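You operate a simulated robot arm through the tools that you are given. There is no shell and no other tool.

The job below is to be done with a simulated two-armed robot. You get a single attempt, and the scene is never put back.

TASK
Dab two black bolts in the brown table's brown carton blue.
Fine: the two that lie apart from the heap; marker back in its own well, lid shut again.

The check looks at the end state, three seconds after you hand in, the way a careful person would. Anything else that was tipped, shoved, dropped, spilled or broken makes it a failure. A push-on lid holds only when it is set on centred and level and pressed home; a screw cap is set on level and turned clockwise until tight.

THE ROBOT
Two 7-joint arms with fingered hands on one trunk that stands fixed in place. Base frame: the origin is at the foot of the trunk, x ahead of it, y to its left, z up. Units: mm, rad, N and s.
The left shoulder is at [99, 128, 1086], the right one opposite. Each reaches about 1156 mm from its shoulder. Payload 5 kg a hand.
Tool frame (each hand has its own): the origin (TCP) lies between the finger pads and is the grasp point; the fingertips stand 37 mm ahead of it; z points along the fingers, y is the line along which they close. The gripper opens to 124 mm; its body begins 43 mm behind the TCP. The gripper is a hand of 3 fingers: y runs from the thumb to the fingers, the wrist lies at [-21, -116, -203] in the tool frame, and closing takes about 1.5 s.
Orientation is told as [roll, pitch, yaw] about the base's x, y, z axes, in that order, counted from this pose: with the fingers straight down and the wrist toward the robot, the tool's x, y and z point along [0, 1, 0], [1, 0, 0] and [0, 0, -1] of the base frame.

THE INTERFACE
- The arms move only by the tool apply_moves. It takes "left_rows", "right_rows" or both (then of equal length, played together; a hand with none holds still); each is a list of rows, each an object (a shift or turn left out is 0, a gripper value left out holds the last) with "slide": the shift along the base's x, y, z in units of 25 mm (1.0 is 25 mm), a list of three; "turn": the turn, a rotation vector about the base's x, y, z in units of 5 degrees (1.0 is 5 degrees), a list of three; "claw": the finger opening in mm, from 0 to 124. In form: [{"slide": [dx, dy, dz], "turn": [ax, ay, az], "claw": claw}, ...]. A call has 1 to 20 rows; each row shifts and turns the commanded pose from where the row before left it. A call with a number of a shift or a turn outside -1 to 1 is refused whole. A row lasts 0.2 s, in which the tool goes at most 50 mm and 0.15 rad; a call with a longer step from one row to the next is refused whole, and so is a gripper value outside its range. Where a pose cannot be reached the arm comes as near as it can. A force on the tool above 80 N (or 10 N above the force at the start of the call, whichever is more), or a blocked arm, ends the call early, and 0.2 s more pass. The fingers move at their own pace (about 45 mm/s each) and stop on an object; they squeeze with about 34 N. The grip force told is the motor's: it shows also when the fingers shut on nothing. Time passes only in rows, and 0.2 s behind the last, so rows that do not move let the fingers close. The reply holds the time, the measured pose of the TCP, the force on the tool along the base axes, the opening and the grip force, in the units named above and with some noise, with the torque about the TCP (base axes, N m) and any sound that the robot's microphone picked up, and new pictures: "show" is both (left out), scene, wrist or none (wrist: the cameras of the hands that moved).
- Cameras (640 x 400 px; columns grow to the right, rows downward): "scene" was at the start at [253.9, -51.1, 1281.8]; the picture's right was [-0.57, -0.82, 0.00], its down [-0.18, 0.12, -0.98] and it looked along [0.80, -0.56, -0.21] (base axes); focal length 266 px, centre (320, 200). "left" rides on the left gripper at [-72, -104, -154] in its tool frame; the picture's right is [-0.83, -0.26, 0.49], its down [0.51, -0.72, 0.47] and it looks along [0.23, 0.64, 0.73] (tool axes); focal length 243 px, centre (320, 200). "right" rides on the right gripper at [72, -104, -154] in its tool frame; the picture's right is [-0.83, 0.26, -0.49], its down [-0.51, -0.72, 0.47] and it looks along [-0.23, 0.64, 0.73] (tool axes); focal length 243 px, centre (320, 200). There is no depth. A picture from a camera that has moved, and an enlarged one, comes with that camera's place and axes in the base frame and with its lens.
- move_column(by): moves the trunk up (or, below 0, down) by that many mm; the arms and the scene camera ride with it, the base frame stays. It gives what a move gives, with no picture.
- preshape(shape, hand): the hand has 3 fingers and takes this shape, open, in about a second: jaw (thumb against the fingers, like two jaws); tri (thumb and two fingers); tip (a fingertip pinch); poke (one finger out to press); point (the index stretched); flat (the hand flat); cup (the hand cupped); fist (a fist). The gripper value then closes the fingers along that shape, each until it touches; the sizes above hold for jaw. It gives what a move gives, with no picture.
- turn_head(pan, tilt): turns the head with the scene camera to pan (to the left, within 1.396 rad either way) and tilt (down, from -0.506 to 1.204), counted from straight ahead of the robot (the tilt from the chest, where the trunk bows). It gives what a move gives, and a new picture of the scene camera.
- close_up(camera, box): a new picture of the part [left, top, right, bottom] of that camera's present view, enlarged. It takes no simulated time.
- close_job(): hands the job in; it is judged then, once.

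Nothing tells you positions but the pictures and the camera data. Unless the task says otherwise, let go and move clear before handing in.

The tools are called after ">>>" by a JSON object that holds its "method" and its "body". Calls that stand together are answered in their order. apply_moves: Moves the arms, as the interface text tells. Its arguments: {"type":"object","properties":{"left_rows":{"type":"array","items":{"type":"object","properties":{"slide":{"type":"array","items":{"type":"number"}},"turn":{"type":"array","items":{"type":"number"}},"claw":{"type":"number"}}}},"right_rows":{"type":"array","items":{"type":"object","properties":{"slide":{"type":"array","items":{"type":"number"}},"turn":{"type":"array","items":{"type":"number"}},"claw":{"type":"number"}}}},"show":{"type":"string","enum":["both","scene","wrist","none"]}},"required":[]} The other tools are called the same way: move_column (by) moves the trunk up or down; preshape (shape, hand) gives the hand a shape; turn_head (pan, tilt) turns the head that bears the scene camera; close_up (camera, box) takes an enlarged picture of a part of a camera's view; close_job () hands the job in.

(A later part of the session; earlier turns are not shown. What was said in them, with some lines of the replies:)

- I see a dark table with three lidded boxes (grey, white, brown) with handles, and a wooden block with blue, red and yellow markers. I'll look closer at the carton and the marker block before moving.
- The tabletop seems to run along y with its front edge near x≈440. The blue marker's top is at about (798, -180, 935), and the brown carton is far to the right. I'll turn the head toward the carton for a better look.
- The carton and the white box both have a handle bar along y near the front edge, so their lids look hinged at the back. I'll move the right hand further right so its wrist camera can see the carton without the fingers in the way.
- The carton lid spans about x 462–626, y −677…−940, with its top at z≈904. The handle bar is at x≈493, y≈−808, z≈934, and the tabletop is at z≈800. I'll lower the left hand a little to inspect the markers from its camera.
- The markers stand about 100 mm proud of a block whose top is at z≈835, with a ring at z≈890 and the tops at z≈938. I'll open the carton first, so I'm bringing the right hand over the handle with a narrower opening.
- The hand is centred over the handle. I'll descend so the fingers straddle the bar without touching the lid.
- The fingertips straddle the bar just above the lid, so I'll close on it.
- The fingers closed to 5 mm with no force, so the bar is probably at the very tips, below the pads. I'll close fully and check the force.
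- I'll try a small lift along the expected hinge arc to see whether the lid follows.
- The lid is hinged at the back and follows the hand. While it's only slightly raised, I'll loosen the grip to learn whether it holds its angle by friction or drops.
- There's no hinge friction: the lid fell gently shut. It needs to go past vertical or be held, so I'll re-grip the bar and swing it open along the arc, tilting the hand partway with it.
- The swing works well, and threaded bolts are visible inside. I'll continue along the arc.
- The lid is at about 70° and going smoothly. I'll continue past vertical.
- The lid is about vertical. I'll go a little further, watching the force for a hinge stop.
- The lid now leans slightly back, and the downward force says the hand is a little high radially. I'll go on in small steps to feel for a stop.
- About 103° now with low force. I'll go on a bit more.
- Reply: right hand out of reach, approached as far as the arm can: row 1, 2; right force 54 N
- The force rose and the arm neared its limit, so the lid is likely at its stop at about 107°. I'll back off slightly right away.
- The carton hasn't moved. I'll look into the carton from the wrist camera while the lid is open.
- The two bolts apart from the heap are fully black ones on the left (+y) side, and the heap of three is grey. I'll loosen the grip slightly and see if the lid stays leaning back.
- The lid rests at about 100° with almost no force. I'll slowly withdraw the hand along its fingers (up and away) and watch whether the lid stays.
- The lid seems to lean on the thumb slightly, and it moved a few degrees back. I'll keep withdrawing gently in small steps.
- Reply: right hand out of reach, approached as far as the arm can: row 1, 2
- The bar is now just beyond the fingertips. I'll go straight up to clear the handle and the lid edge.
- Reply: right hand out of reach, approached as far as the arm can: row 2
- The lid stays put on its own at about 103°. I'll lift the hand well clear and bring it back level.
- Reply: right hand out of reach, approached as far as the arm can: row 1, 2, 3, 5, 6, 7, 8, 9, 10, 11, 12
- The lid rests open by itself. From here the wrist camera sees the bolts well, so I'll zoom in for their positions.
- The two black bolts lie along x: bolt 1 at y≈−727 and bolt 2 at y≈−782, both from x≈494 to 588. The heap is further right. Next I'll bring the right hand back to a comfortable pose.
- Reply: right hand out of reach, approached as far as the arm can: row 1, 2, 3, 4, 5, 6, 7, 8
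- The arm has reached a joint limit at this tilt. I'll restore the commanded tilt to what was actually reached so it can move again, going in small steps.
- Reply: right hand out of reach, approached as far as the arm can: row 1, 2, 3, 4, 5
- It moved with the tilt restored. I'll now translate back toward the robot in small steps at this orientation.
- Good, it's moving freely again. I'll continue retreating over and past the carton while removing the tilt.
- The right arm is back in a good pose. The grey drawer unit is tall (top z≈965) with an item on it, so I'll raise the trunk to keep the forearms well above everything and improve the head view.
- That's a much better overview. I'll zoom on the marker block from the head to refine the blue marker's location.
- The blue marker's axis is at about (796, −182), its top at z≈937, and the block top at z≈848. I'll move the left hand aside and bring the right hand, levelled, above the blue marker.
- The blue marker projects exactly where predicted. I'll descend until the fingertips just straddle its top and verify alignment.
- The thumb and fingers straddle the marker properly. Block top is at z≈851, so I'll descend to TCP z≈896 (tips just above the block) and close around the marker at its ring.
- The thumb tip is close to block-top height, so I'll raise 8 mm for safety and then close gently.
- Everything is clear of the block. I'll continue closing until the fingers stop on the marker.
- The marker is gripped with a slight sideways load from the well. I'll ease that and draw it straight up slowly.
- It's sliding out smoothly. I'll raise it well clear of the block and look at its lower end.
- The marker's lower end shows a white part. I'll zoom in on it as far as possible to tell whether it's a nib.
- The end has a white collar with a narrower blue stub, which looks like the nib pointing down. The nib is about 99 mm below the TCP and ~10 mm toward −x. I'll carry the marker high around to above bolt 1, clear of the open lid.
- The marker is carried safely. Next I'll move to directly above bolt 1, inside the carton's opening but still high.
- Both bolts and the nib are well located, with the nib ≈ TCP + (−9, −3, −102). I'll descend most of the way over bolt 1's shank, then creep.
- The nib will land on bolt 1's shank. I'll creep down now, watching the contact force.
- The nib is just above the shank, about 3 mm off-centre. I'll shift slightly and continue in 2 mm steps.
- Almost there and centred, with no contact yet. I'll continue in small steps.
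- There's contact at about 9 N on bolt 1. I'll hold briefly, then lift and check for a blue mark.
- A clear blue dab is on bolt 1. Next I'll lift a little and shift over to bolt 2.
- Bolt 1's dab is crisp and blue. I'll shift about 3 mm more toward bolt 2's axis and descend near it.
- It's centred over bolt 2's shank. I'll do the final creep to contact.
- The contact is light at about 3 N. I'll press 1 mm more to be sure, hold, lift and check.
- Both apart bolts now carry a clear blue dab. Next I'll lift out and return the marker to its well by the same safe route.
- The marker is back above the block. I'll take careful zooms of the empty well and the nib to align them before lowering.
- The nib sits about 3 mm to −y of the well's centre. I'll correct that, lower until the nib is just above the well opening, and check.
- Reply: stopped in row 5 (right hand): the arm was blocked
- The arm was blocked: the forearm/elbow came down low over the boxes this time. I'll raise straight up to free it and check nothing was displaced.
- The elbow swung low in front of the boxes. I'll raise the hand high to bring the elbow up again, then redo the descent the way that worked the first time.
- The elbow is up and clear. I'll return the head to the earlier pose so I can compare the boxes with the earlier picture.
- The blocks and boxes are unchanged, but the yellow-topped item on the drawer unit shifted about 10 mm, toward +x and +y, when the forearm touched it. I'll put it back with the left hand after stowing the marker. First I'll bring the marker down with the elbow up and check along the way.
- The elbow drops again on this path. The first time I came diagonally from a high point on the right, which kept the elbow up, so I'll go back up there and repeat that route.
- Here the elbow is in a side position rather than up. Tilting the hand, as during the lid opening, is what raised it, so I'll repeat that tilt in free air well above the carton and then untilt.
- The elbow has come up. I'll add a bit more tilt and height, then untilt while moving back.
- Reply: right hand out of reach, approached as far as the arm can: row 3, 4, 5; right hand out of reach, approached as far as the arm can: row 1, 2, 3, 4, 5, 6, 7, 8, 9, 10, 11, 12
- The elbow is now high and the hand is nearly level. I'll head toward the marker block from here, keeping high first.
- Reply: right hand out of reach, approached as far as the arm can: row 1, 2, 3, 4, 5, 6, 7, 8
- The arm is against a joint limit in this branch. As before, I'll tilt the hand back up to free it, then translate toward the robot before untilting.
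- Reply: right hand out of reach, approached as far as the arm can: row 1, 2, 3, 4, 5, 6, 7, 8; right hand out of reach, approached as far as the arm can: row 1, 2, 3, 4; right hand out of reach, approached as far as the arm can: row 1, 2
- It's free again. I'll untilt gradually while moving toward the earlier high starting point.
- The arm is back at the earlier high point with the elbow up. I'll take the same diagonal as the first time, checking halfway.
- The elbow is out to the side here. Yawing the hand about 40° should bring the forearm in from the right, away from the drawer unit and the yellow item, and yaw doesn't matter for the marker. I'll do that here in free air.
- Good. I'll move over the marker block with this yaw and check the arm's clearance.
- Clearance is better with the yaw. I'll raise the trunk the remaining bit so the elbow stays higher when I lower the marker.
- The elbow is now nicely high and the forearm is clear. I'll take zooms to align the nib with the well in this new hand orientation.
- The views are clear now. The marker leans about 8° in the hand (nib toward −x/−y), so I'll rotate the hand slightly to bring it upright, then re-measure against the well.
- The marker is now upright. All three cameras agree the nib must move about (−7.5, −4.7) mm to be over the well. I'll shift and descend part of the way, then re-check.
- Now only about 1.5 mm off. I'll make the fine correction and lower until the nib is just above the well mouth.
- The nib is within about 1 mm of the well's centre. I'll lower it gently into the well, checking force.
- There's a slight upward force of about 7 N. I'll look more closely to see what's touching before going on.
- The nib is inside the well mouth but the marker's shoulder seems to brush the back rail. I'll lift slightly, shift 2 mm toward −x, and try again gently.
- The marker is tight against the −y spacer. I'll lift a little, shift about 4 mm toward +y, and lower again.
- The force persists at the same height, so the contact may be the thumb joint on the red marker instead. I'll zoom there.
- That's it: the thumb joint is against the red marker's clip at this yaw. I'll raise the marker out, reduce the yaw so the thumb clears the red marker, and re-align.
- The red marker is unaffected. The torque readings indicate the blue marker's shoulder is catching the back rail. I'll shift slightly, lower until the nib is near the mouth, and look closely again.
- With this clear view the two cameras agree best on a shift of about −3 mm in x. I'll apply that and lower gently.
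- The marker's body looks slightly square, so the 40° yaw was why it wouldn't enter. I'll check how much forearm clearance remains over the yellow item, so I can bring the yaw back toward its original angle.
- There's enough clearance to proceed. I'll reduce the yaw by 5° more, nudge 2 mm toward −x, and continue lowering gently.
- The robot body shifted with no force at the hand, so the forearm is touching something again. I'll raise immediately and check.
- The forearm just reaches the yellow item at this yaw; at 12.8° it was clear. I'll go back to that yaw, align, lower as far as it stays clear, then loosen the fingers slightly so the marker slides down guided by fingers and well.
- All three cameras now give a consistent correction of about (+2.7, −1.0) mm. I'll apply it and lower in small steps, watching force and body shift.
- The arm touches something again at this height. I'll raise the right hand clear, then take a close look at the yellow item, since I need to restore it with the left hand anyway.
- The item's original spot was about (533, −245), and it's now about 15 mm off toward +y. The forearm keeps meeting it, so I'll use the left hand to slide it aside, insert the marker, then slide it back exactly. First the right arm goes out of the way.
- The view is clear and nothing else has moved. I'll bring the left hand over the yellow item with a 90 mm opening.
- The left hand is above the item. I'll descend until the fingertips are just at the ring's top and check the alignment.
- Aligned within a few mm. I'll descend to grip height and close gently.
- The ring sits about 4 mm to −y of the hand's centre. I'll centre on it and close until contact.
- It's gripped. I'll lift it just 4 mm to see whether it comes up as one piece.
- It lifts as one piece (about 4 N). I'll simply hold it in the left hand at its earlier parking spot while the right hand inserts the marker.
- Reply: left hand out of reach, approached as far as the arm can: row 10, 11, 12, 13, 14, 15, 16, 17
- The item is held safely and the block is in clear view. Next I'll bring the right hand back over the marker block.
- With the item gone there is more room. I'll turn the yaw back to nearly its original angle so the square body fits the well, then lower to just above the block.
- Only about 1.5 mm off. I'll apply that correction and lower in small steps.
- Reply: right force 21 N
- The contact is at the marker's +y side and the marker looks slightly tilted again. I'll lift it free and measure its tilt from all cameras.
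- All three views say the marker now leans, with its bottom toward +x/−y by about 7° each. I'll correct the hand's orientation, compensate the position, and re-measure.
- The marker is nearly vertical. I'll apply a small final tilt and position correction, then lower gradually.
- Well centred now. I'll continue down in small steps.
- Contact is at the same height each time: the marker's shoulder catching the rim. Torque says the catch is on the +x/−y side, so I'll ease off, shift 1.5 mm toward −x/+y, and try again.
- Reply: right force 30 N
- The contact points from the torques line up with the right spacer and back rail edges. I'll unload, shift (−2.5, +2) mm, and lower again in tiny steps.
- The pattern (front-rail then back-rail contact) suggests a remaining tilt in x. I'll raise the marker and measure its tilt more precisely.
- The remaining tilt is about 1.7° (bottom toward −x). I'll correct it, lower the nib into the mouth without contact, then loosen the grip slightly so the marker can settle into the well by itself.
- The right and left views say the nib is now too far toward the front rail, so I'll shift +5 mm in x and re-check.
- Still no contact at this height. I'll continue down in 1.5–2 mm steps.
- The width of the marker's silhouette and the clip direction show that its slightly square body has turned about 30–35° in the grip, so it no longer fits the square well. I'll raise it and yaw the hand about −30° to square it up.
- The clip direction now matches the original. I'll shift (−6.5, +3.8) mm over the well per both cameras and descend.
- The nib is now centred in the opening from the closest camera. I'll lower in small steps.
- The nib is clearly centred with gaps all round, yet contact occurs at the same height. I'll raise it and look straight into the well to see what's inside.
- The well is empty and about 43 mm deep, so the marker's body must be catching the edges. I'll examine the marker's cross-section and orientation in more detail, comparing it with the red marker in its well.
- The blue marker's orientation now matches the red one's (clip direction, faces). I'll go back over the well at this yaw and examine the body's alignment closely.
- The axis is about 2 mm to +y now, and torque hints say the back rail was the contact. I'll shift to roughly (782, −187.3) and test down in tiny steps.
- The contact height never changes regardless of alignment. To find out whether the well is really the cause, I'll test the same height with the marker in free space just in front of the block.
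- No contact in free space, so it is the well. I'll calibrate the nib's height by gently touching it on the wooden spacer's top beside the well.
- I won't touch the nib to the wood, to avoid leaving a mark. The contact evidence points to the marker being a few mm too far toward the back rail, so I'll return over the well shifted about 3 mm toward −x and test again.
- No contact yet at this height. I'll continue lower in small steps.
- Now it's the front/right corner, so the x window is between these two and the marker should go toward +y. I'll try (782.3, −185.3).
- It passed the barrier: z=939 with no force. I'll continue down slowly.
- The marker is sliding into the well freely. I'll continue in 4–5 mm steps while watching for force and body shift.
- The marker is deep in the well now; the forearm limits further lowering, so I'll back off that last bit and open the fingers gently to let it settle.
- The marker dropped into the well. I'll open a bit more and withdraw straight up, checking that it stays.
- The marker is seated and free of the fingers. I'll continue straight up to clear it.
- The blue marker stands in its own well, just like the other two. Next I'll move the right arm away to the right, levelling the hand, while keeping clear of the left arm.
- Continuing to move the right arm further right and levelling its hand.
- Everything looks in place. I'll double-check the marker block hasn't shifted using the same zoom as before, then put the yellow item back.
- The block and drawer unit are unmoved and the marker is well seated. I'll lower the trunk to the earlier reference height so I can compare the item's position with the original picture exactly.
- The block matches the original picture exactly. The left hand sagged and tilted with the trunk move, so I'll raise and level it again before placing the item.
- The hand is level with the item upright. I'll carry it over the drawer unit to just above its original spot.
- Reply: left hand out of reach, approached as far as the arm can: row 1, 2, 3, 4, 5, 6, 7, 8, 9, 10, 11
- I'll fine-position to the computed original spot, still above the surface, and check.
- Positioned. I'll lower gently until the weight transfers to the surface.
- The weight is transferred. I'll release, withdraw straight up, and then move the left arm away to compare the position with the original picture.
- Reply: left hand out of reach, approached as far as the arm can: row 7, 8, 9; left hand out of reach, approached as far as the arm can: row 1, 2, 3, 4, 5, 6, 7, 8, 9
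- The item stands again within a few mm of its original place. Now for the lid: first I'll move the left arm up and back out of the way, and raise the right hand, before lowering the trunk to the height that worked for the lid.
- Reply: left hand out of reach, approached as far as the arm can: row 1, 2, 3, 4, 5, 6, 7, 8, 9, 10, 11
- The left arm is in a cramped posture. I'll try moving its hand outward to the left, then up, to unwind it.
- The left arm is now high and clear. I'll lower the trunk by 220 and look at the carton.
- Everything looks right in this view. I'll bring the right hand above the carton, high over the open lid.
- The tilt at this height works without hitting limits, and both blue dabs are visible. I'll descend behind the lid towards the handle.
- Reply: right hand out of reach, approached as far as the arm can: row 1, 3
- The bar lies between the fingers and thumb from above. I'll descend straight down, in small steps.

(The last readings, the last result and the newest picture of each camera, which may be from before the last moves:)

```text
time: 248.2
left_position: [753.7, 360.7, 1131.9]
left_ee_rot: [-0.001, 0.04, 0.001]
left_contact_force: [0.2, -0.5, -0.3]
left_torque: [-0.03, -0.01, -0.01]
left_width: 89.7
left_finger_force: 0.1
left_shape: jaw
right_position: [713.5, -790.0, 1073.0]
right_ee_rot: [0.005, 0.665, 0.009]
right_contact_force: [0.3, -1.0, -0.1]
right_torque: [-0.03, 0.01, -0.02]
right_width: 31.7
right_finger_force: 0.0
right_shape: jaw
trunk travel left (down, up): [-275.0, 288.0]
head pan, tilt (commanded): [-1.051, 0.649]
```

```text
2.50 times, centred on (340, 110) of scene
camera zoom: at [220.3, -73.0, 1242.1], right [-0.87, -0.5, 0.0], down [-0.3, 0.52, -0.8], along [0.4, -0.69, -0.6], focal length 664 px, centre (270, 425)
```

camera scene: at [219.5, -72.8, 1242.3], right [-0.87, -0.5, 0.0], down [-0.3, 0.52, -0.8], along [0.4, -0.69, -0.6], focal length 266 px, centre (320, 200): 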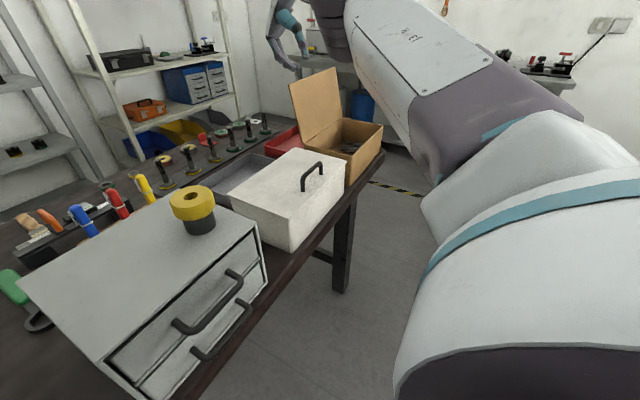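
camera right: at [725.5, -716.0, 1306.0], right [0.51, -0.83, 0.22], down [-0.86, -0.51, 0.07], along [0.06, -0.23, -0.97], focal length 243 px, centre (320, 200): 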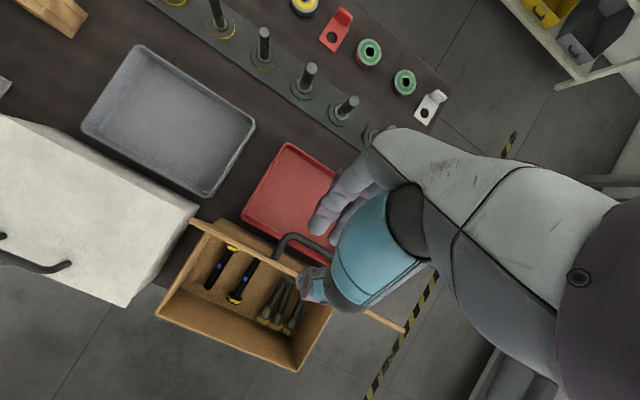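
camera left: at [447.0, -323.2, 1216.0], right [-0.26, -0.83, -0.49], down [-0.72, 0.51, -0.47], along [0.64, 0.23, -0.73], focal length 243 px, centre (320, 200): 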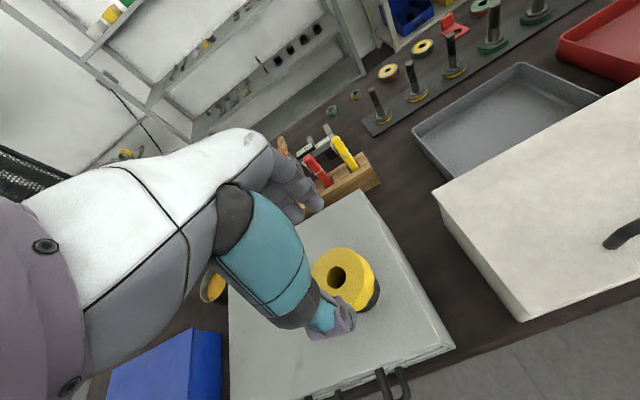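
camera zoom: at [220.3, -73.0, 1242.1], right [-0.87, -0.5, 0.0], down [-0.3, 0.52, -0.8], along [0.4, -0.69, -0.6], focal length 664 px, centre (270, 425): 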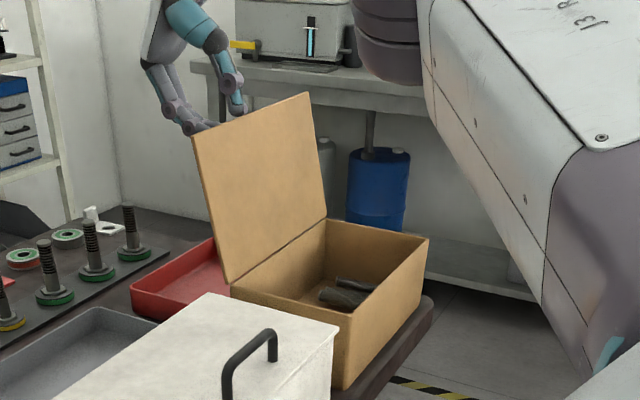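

>>> {"method": "apply_moves", "body": {"right_rows": [{"slide": [0.1, -0.08, -0.4], "claw": 29}, {"slide": [0.05, 0, -0.36]}, {}], "show": "none"}}

>>> {"method": "close_up", "body": {"camera": "right", "box": [240, 170, 380, 310]}}

>>> {"method": "close_up", "body": {"camera": "scene", "box": [270, 30, 410, 190]}}

```text
time: 249.0
left_position: [754.8, 358.8, 1133.8]
left_ee_rot: [0.0, 0.039, 0.001]
left_contact_force: [0.0, -0.1, -0.6]
left_torque: [0.03, -0.01, 0.01]
left_width: 89.7
left_finger_force: 0.0
left_shape: jaw
right_position: [716.3, -793.6, 1054.0]
right_ee_rot: [0.006, 0.664, 0.009]
right_contact_force: [-0.2, -0.4, 0.1]
right_torque: [0.02, 0.0, 0.01]
right_width: 29.2
right_finger_force: 0.0
right_shape: jaw
trunk travel left (down, up): [-275.0, 288.0]
head pan, tilt (commanded): [-1.051, 0.649]
```

```text
2.86 times, centred on (310, 240) of right
camera zoom: at [729.1, -720.2, 1240.6], right [0.51, -0.83, 0.22], down [-0.86, -0.51, 0.07], along [0.06, -0.23, -0.97], focal length 693 px, centre (349, 86)
```

zoom: 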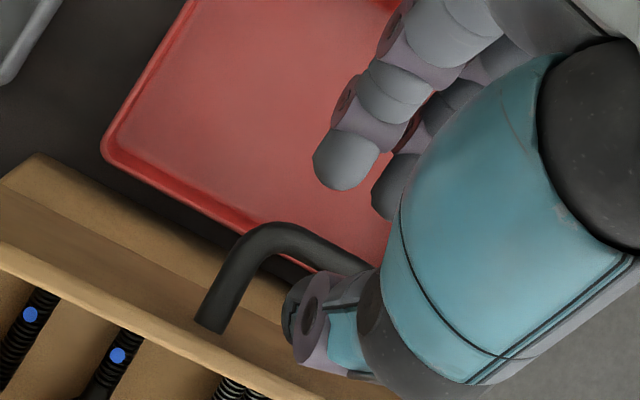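

```text
2.50 times, centred on (340, 110) of scene
camera zoom: at [220.3, -73.3, 1242.1], right [-0.87, -0.5, 0.0], down [-0.3, 0.52, -0.8], along [0.4, -0.69, -0.6], focal length 664 px, centre (270, 425)
```

zoom: 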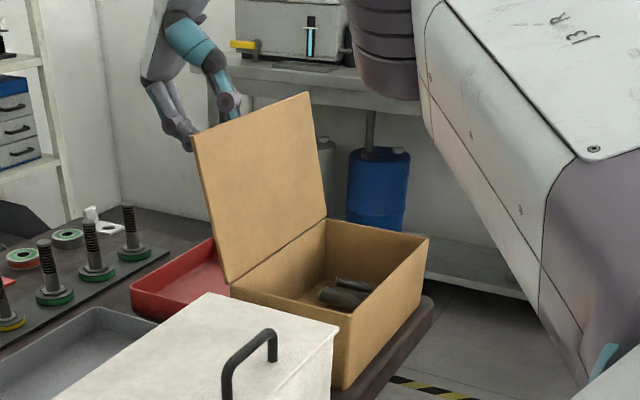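

The bar is centred ahead of the fingertips. I'll move along the finger direction so the bar slips between them.

>>> {"method": "apply_moves", "body": {"right_rows": [{"slide": [-0.21, 0, -0.27]}, {"slide": [-0.21, 0, -0.27]}, {"slide": [-0.21, 0, -0.27]}, {}], "show": "none"}}

>>> {"method": "close_up", "body": {"camera": "right", "box": [240, 170, 380, 310]}}

>>> {"method": "close_up", "body": {"camera": "scene", "box": [270, 30, 410, 190]}}

```text
time: 250.0
left_position: [752.8, 360.8, 1133.3]
left_ee_rot: [0.001, 0.041, 0.001]
left_contact_force: [0.5, 0.0, 0.4]
left_torque: [0.02, -0.02, 0.01]
left_width: 89.7
left_finger_force: 0.0
left_shape: jaw
right_position: [701.0, -792.4, 1032.9]
right_ee_rot: [0.006, 0.664, 0.009]
right_contact_force: [-0.4, 0.0, 0.1]
right_torque: [0.02, -0.02, -0.02]
right_width: 29.4
right_finger_force: 0.1
right_shape: jaw
trunk travel left (down, up): [-275.0, 288.0]
head pan, tilt (commanded): [-1.051, 0.649]
```

```text
2.86 times, centred on (310, 240) of right
camera zoom: at [714.0, -720.2, 1220.0], right [0.51, -0.83, 0.22], down [-0.86, -0.51, 0.07], along [0.05, -0.23, -0.97], focal length 693 px, centre (349, 86)
```

zoom: 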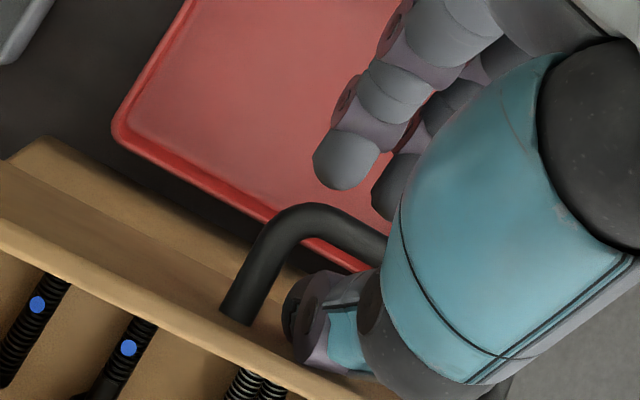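

```text
2.50 times, centred on (340, 110) of scene
camera zoom: at [220.5, -73.3, 1242.1], right [-0.87, -0.5, 0.0], down [-0.3, 0.52, -0.8], along [0.4, -0.69, -0.6], focal length 664 px, centre (270, 425)
```

zoom: 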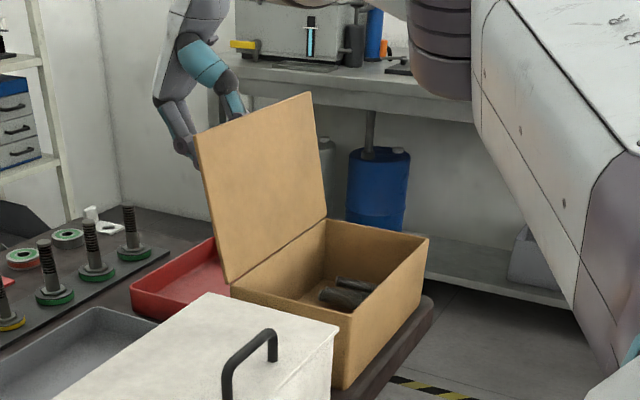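

The bar is now between the thumb and fingers. I'll close on it.

>>> {"method": "apply_moves", "body": {"right_rows": [{"claw": 20}, {"claw": 10}, {"claw": 0}, {"claw": 0}, {}], "show": "none"}}

>>> {"method": "close_up", "body": {"camera": "right", "box": [240, 170, 380, 310]}}

>>> {"method": "close_up", "body": {"camera": "scene", "box": [270, 30, 410, 190]}}

```text
time: 251.2
left_position: [753.1, 359.5, 1135.3]
left_ee_rot: [0.001, 0.04, 0.001]
left_contact_force: [-0.7, -1.0, 1.0]
left_torque: [-0.01, 0.0, 0.0]
left_width: 89.8
left_finger_force: 0.1
left_shape: jaw
right_position: [701.8, -792.7, 1032.2]
right_ee_rot: [0.004, 0.665, 0.009]
right_contact_force: [-6.3, 2.2, -5.0]
right_torque: [0.02, -0.03, -0.03]
right_width: 0.1
right_finger_force: 33.8
right_shape: jaw
trunk travel left (down, up): [-275.0, 288.0]
head pan, tilt (commanded): [-1.051, 0.649]
```

```text
2.86 times, centred on (310, 240) of right
camera zoom: at [713.3, -720.8, 1219.8], right [0.51, -0.83, 0.22], down [-0.86, -0.51, 0.07], along [0.05, -0.23, -0.97], focal length 693 px, centre (349, 86)
```

zoom: 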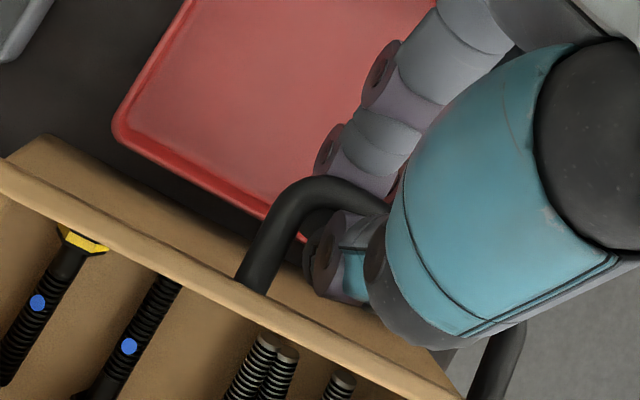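

```text
2.50 times, centred on (340, 110) of scene
camera zoom: at [219.9, -73.5, 1242.1], right [-0.87, -0.5, 0.0], down [-0.3, 0.52, -0.8], along [0.4, -0.69, -0.6], focal length 664 px, centre (270, 425)
```

zoom: 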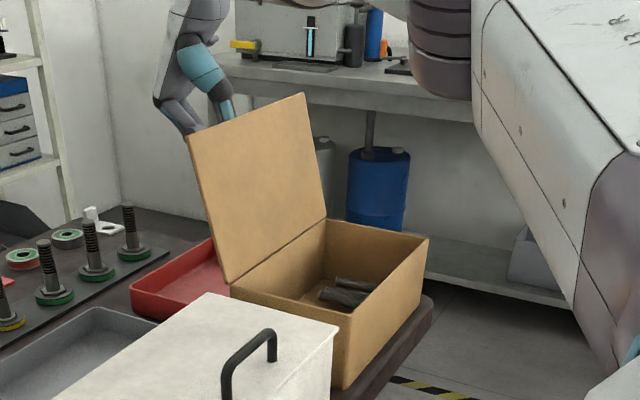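

The bar is gripped. I'll swing the lid back along the reverse arc, untilting the hand as I go, first just past vertical.

>>> {"method": "apply_moves", "body": {"right_rows": [{"slide": [-0.448, 0, 0.208], "turn": [0, -0.362, 0]}, {"slide": [-0.448, 0, 0.208], "turn": [0, -0.362, 0]}, {"slide": [-0.476, 0, 0.13], "turn": [0, -0.362, 0]}, {"slide": [-0.476, 0, 0.13], "turn": [0, -0.362, 0]}, {"slide": [-0.492, 0, 0.048], "turn": [0, -0.362, 0]}, {"slide": [-0.492, 0, 0.048], "turn": [0, -0.362, 0]}, {}]}}

>>> {"method": "close_up", "body": {"camera": "scene", "box": [270, 30, 410, 190]}}

```text
time: 252.8
left_position: [753.7, 358.7, 1133.4]
left_ee_rot: [0.002, 0.043, 0.003]
left_contact_force: [-0.5, 0.5, -0.2]
left_torque: [0.02, 0.03, 0.02]
left_width: 89.8
left_finger_force: 0.0
left_shape: jaw
right_position: [632.4, -793.4, 1052.5]
right_ee_rot: [0.004, 0.474, 0.006]
right_contact_force: [0.7, 1.7, -7.4]
right_torque: [0.01, -0.08, -0.07]
right_width: 0.0
right_finger_force: 34.2
right_shape: jaw
trunk travel left (down, up): [-275.0, 288.0]
head pan, tilt (commanded): [-1.051, 0.649]
camera scene: at [221.4, -73.6, 1241.8], right [-0.87, -0.5, 0.0], down [-0.3, 0.52, -0.8], along [0.4, -0.69, -0.61], focal length 266 px, centre (320, 200)
camera right: at [610.0, -720.7, 1238.1], right [0.46, -0.83, 0.32], down [-0.85, -0.51, -0.09], along [0.24, -0.23, -0.94], focal length 243 px, centre (320, 200)
```

scene: 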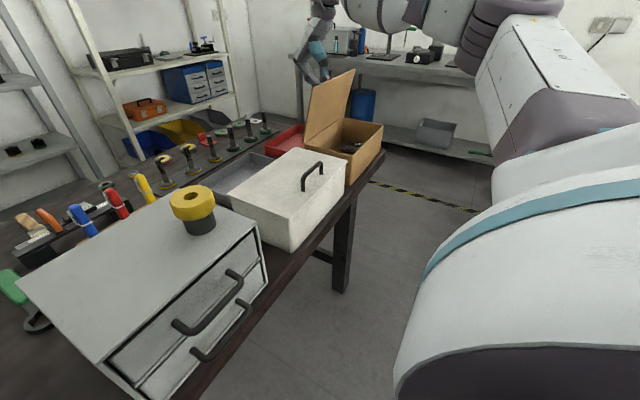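
right: 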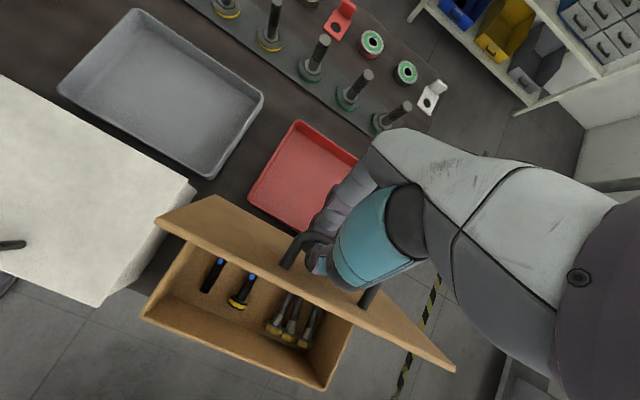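

```text
2.50 times, centred on (340, 110) of scene
camera zoom: at [221.4, -73.6, 1241.8], right [-0.87, -0.5, 0.0], down [-0.3, 0.52, -0.8], along [0.4, -0.69, -0.61], focal length 664 px, centre (270, 425)
```

zoom: 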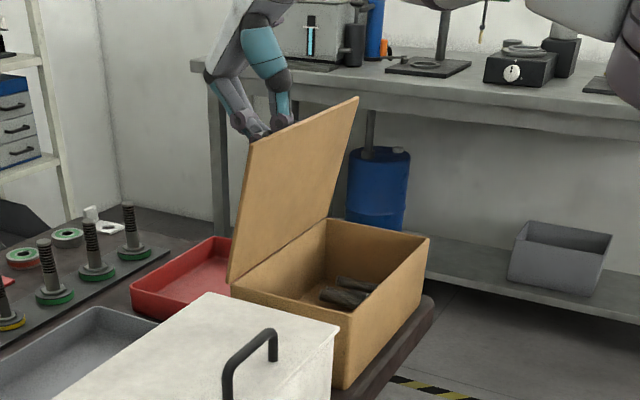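

The lid is following beautifully. I'll continue lowering it.

>>> {"method": "apply_moves", "body": {"right_rows": [{"slide": [-0.49, 0, -0.056], "turn": [0, -0.362, 0]}, {"slide": [-0.49, 0, -0.056], "turn": [0, -0.362, 0]}, {"slide": [-0.476, 0, -0.13], "turn": [0, -0.362, 0]}, {"slide": [-0.476, 0, -0.13], "turn": [0, -0.362, 0]}, {"slide": [-0.448, 0, -0.2], "turn": [0, -0.362, 0]}, {"slide": [-0.448, 0, -0.2], "turn": [0, -0.362, 0]}, {"slide": [-0.406, 0, -0.27], "turn": [0, -0.362, 0]}, {"slide": [-0.406, 0, -0.27], "turn": [0, -0.362, 0]}, {}], "show": "wrist"}}

>>> {"method": "close_up", "body": {"camera": "scene", "box": [270, 30, 410, 190]}}

```text
time: 254.8
left_position: [753.9, 359.6, 1134.0]
left_ee_rot: [0.001, 0.042, 0.002]
left_contact_force: [0.5, 0.7, -0.2]
left_torque: [0.01, 0.01, -0.01]
left_width: 89.6
left_finger_force: 0.0
left_shape: jaw
right_position: [539.4, -793.5, 1020.7]
right_ee_rot: [0.002, 0.222, 0.006]
right_contact_force: [0.2, 3.7, -0.6]
right_torque: [0.03, -0.06, -0.05]
right_width: 0.0
right_finger_force: 33.4
right_shape: jaw
trunk travel left (down, up): [-275.0, 288.0]
head pan, tilt (commanded): [-1.051, 0.649]
camera right: at [472.3, -720.8, 1195.4], right [0.37, -0.83, 0.42], down [-0.8, -0.51, -0.3], along [0.47, -0.23, -0.86], focal length 243 px, centre (320, 200)
```

right: 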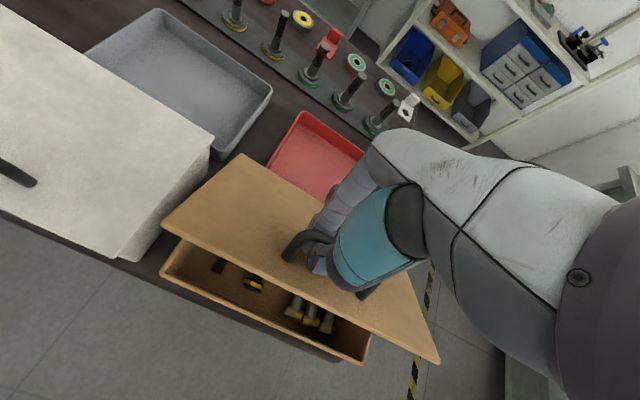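

```text
2.50 times, centred on (340, 110) of scene
camera zoom: at [220.6, -73.0, 1242.1], right [-0.87, -0.5, 0.0], down [-0.3, 0.52, -0.8], along [0.4, -0.69, -0.6], focal length 664 px, centre (270, 425)
```

zoom: 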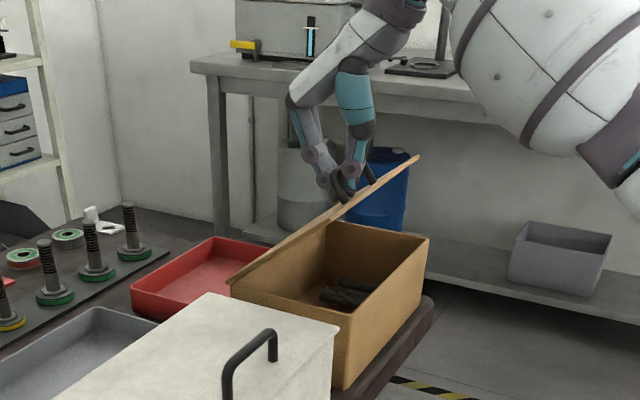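

Nearly down. I'll finish the arc and set the lid shut.

>>> {"method": "apply_moves", "body": {"right_rows": [{"slide": [-0.352, 0, -0.334], "turn": [0, -0.362, 0]}, {"slide": [-0.352, 0, -0.334], "turn": [0, -0.362, 0]}, {"slide": [-0.29, 0, -0.388], "turn": [0, -0.362, 0]}, {"slide": [-0.29, 0, -0.388], "turn": [0, -0.362, 0]}, {"slide": [-0.218, 0, -0.43], "turn": [0, -0.362, 0]}, {"slide": [-0.218, 0, -0.43], "turn": [0, -0.362, 0]}, {"slide": [-0.14, 0, -0.3]}, {}], "show": "none"}}

>>> {"method": "close_up", "body": {"camera": "scene", "box": [270, 50, 410, 190]}}

```text
time: 256.6
left_position: [752.6, 359.8, 1133.7]
left_ee_rot: [0.001, 0.04, 0.001]
left_contact_force: [0.0, 0.1, 0.3]
left_torque: [-0.03, 0.01, -0.03]
left_width: 89.6
left_finger_force: 0.1
left_shape: jaw
right_position: [494.2, -794.0, 955.1]
right_ee_rot: [-0.001, 0.033, 0.008]
right_contact_force: [-1.7, 3.6, -0.8]
right_torque: [0.06, -0.02, -0.04]
right_width: 0.0
right_finger_force: 34.0
right_shape: jaw
trunk travel left (down, up): [-275.0, 288.0]
head pan, tilt (commanded): [-1.051, 0.649]
```

```text
2.86 times, centred on (340, 120) of scene
camera zoom: at [220.3, -73.0, 1242.1], right [-0.87, -0.5, 0.0], down [-0.3, 0.52, -0.8], along [0.4, -0.69, -0.6], focal length 759 px, centre (263, 429)
```

zoom: 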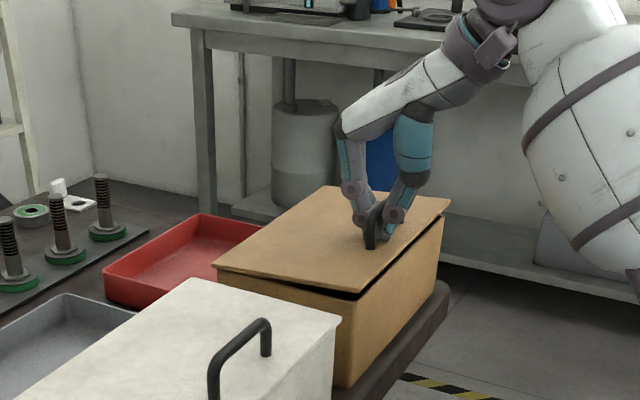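

A few mm remain. I'll lower the last bit gently.

>>> {"method": "apply_moves", "body": {"right_rows": [{"slide": [-0.03, 0, -0.12], "turn": [0, -0.2, 0]}, {"slide": [-0.02, 0, -0.08], "turn": [0, -0.18, 0]}, {}], "show": "none"}}

>>> {"method": "close_up", "body": {"camera": "scene", "box": [270, 50, 410, 190]}}

```text
time: 257.4
left_position: [753.4, 358.5, 1133.1]
left_ee_rot: [0.002, 0.04, 0.002]
left_contact_force: [0.6, -0.2, 0.7]
left_torque: [0.0, 0.0, 0.0]
left_width: 89.8
left_finger_force: 0.1
left_shape: jaw
right_position: [490.5, -793.5, 949.4]
right_ee_rot: [0.001, -0.002, 0.006]
right_contact_force: [-3.6, -2.6, -0.1]
right_torque: [-0.06, 0.01, -0.03]
right_width: 0.3
right_finger_force: 33.6
right_shape: jaw
trunk travel left (down, up): [-275.0, 288.0]
head pan, tilt (commanded): [-1.051, 0.649]
```

```text
2.86 times, centred on (340, 120) of scene
camera zoom: at [219.9, -73.6, 1242.2], right [-0.87, -0.5, 0.0], down [-0.3, 0.52, -0.8], along [0.4, -0.69, -0.6], focal length 759 px, centre (263, 429)
```

zoom: 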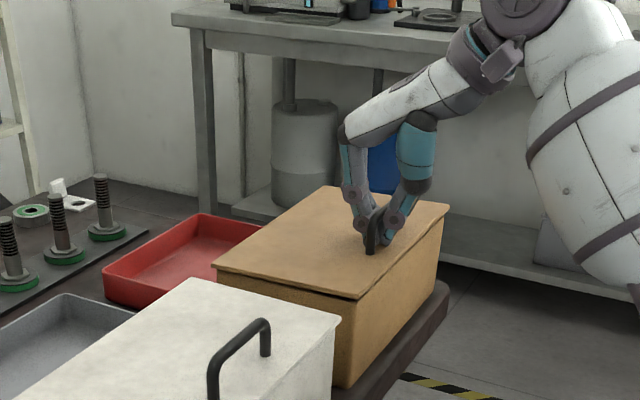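

The lid is shut. I'll release the bar, lift the hand straight up and clear.

>>> {"method": "apply_moves", "body": {"right_rows": [{"claw": 15}, {"claw": 35}, {"claw": 60}, {"claw": 70}, {}, {"slide": [0, 0, 0.5]}, {"slide": [0, 0, 0.9]}, {"slide": [0, 0, 0.9]}, {"slide": [-0.2, 0.2, 0.9]}, {"slide": [-0.3, 0.3, 0.9]}, {"slide": [-0.3, 0.3, 0.9]}, {"slide": [-0.3, 0.3, 0.9]}, {"slide": [-0.3, 0.3, 0.9]}, {"slide": [-0.3, 0.3, 0.9]}, {}]}}

>>> {"method": "close_up", "body": {"camera": "scene", "box": [260, 90, 400, 200]}}

>>> {"method": "close_up", "body": {"camera": "scene", "box": [20, 150, 280, 300]}}

```text
time: 260.6
left_position: [753.9, 358.7, 1133.3]
left_ee_rot: [0.002, 0.044, 0.001]
left_contact_force: [-1.0, -0.5, -1.0]
left_torque: [0.02, -0.04, -0.05]
left_width: 89.7
left_finger_force: 0.0
left_shape: jaw
right_position: [449.7, -752.8, 1142.8]
right_ee_rot: [-0.001, -0.001, 0.007]
right_contact_force: [0.2, 0.3, 0.1]
right_torque: [0.0, -0.01, 0.01]
right_width: 69.5
right_finger_force: 0.1
right_shape: jaw
trunk travel left (down, up): [-275.0, 288.0]
head pan, tilt (commanded): [-1.051, 0.649]
camera scene: at [220.6, -73.9, 1242.0], right [-0.87, -0.5, 0.0], down [-0.3, 0.53, -0.8], along [0.4, -0.69, -0.6], focal length 266 px, centre (320, 200)
camera right: at [345.5, -679.8, 1296.6], right [0.27, -0.83, 0.49], down [-0.72, -0.51, -0.47], along [0.64, -0.23, -0.73], focal length 243 px, centre (320, 200)
```

scene: 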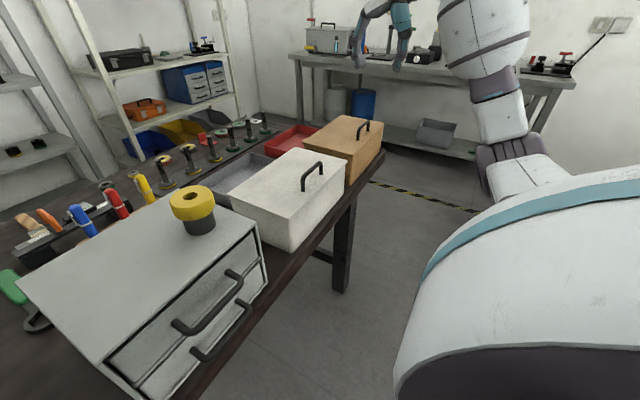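
right: 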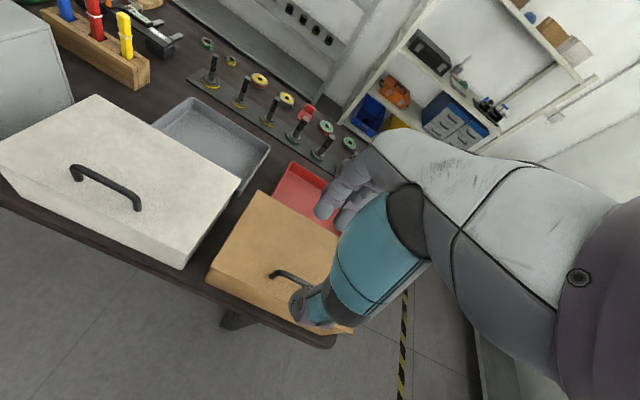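

```text
3.64 times, centred on (330, 145) of scene
camera zoom: at [220.6, -73.9, 1242.0], right [-0.87, -0.5, 0.0], down [-0.3, 0.53, -0.8], along [0.4, -0.69, -0.6], focal length 966 px, centre (284, 400)
```

zoom: 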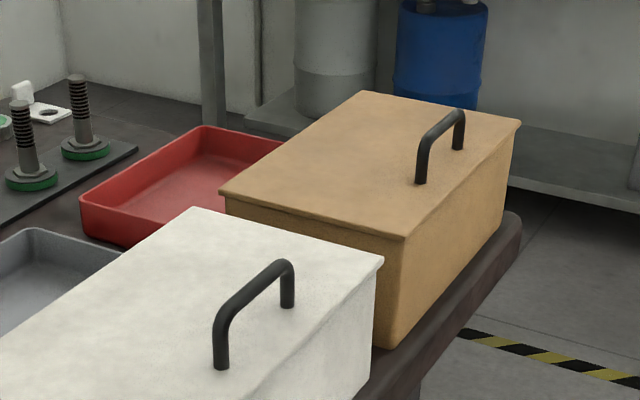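

```text
2.46 times, centred on (150, 225) of scene
camera zoom: at [220.6, -73.9, 1242.0], right [-0.87, -0.5, 0.0], down [-0.3, 0.53, -0.8], along [0.4, -0.69, -0.6], focal length 654 px, centre (738, 138)
```

zoom: 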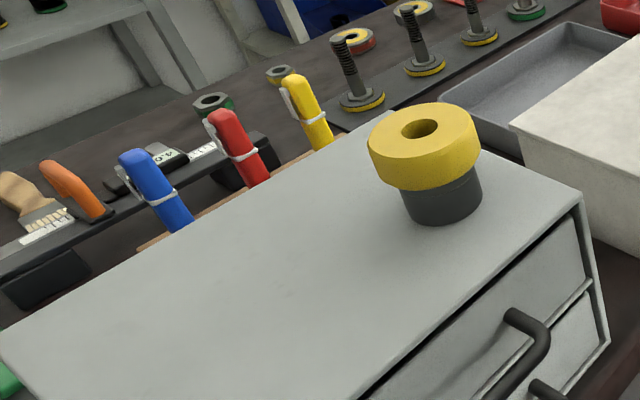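

The carton is shut and its outline matches the original picture exactly. I'll compare the yellow item against the original using the same zoom taken at the start.

>>> {"method": "close_up", "body": {"camera": "scene", "box": [20, 150, 180, 260]}}

>>> {"method": "close_up", "body": {"camera": "scene", "box": [220, 120, 420, 245]}}

```text
3.64 times, centred on (100, 205) of scene
camera zoom: at [220.6, -73.9, 1242.0], right [-0.87, -0.5, 0.0], down [-0.3, 0.53, -0.8], along [0.4, -0.69, -0.6], focal length 966 px, centre (1120, 182)
```

zoom: 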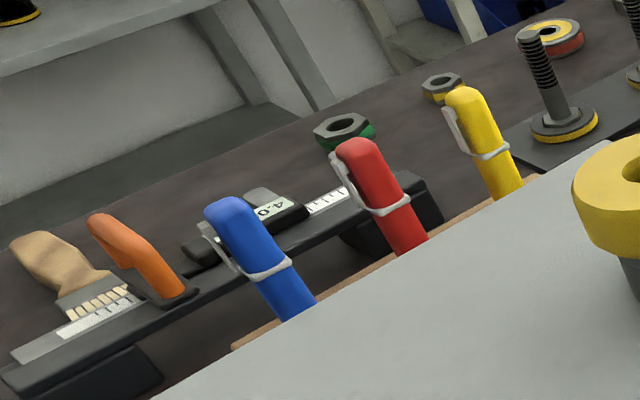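

```text
3.20 times, centred on (320, 182) of scene
camera zoom: at [220.6, -73.9, 1242.0], right [-0.87, -0.5, 0.0], down [-0.3, 0.53, -0.8], along [0.4, -0.69, -0.6], focal length 850 px, centre (320, 256)
```

zoom: 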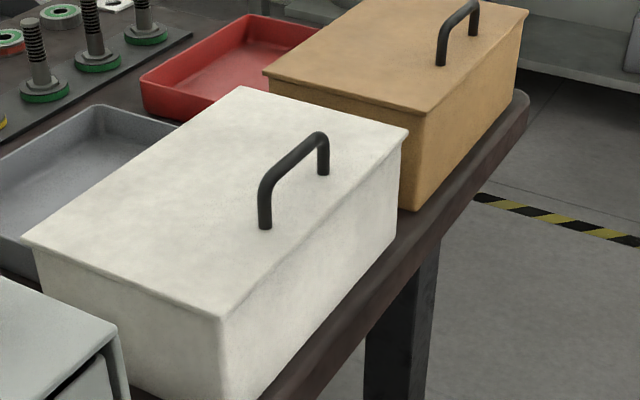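

The item is within about 5 mm of where it stood. I'll do a final overview check from the same head pose as at the start to make sure nothing else changed.

>>> {"method": "turn_head", "body": {"pan": -0.6, "tilt": 0.7}}

>>> {"method": "close_up", "body": {"camera": "scene", "box": [0, 140, 200, 400]}}

>>> {"method": "close_up", "body": {"camera": "left", "box": [200, 100, 640, 400]}}

```text
time: 261.5
left_position: [753.1, 360.0, 1134.5]
left_ee_rot: [0.001, 0.041, 0.002]
left_contact_force: [0.0, 0.2, -0.6]
left_torque: [-0.02, 0.01, -0.03]
left_width: 89.7
left_finger_force: 0.1
left_shape: jaw
right_position: [450.0, -751.4, 1141.9]
right_ee_rot: [-0.002, 0.0, 0.007]
right_contact_force: [0.2, -0.6, -0.5]
right_torque: [0.0, -0.01, -0.03]
right_width: 69.7
right_finger_force: 0.1
right_shape: jaw
trunk travel left (down, up): [-275.0, 288.0]
head pan, tilt (commanded): [-0.6, 0.7]
camera scene: at [247.3, -46.2, 1237.7], right [-0.57, -0.82, 0.0], down [-0.53, 0.36, -0.77], along [0.63, -0.43, -0.64], focal length 266 px, centre (320, 200)
```

scene: 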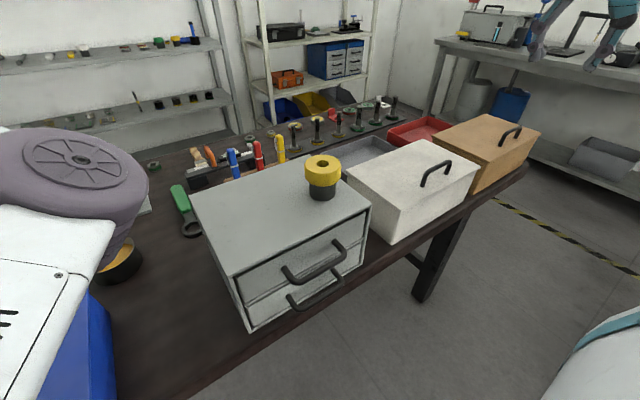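

```text
1.54 times, centred on (100, 270) of scene
camera zoom: at [247.3, -46.2, 1237.7], right [-0.57, -0.82, 0.0], down [-0.53, 0.36, -0.77], along [0.63, -0.43, -0.64], focal length 409 px, centre (658, 92)
```

zoom: 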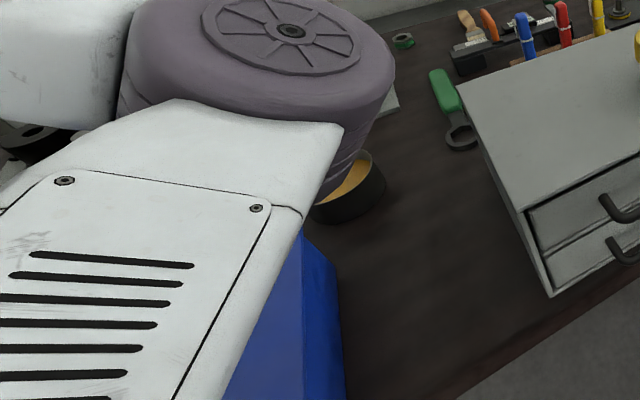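

```text
1.33 times, centred on (420, 250) of left
camera zoom: at [655.9, 285.5, 1290.8], right [-0.28, -0.83, -0.48], down [-0.74, 0.51, -0.44], along [0.61, 0.23, -0.76], focal length 324 px, centre (187, 133)
```

zoom: 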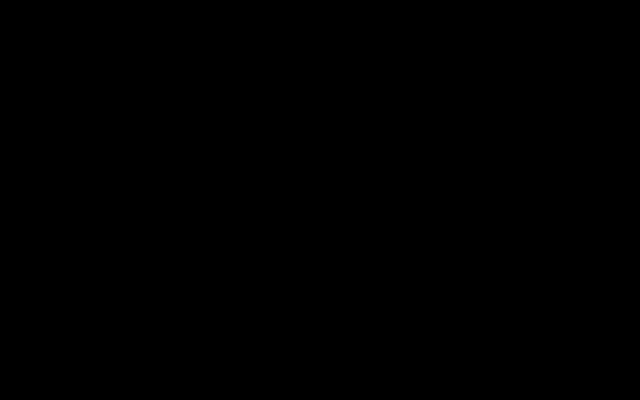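

The left camera's picture is black, so I'll check what's around the left hand before finishing.

>>> {"method": "close_up", "body": {"camera": "left", "box": [0, 0, 640, 400]}}

>>> {"method": "turn_head", "body": {"pan": 0.5, "tilt": 0.6}}

```text
1.00 times, centred on (320, 200) of left (not enlarged: the box is as wide or as high as the picture)
camera zoom: at [655.9, 285.5, 1290.8], right [-0.28, -0.83, -0.48], down [-0.74, 0.51, -0.44], along [0.61, 0.23, -0.76], focal length 243 px, centre (320, 200)
```

zoom: 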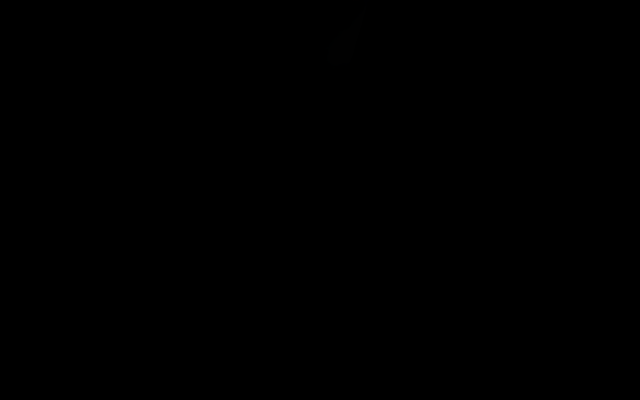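

```text
time: 262.9
left_position: [752.5, 360.0, 1133.7]
left_ee_rot: [0.003, 0.042, 0.002]
left_contact_force: [-0.1, -0.1, -0.2]
left_torque: [0.01, 0.02, 0.0]
left_width: 89.7
left_finger_force: 0.0
left_shape: jaw
right_position: [451.2, -752.7, 1140.7]
right_ee_rot: [0.001, 0.0, 0.006]
right_contact_force: [0.5, -0.7, 0.2]
right_torque: [0.01, -0.01, -0.01]
right_width: 69.6
right_finger_force: 0.0
right_shape: jaw
trunk travel left (down, up): [-275.0, 288.0]
head pan, tilt (commanded): [0.499, 0.6]
camera scene: at [254.9, 44.2, 1246.3], right [0.48, -0.88, 0.0], down [-0.5, -0.27, -0.83], along [0.72, 0.39, -0.56], focal length 266 px, centre (320, 200)
```

scene: 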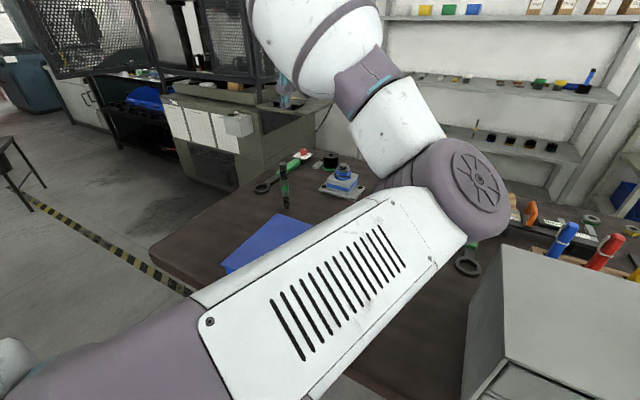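

The black picture is just the left wrist camera tucked against its own forearm; the left hand is in free air with no contact. In the last pictures:

- **Bolts:** the two black bolts apart from the heap each carry a blue dab.
- **Marker:** the blue marker stands in its own well.
- **Carton:** the lid is shut and its outline matches the start picture.
- **Other items:** the yellow item that my forearm pushed is back within about 5 mm of its place. Nothing else looks moved.

Both hands are empty and clear, so I'm handing in.

>>> {"method": "close_job", "body": {}}

```text
The job is handed in.
```

I handed the job in: the two black bolts lying apart from the heap each have a blue dab. The blue marker is back in its own well and the carton lid is shut. I don't have the check's verdict.

- **Yellow item moved:** my right forearm pushed the yellow-topped item on the grey drawer unit, about 15 mm in all. I picked it up and set it back, and it now stands about 5 mm from where it was.
- **Marker return:** getting the marker back into its well took many tries, because it had twisted in the grip. It pressed on the edges of its well with up to about 30 N. The block did not shift, and I saw no ink on its top. I could not see the inside edges of the well.
- **Final state:** compared with the opening pictures, I saw nothing else out of place. The far-left end of the table was partly hidden in the last view. Both hands are empty and clear of everything.
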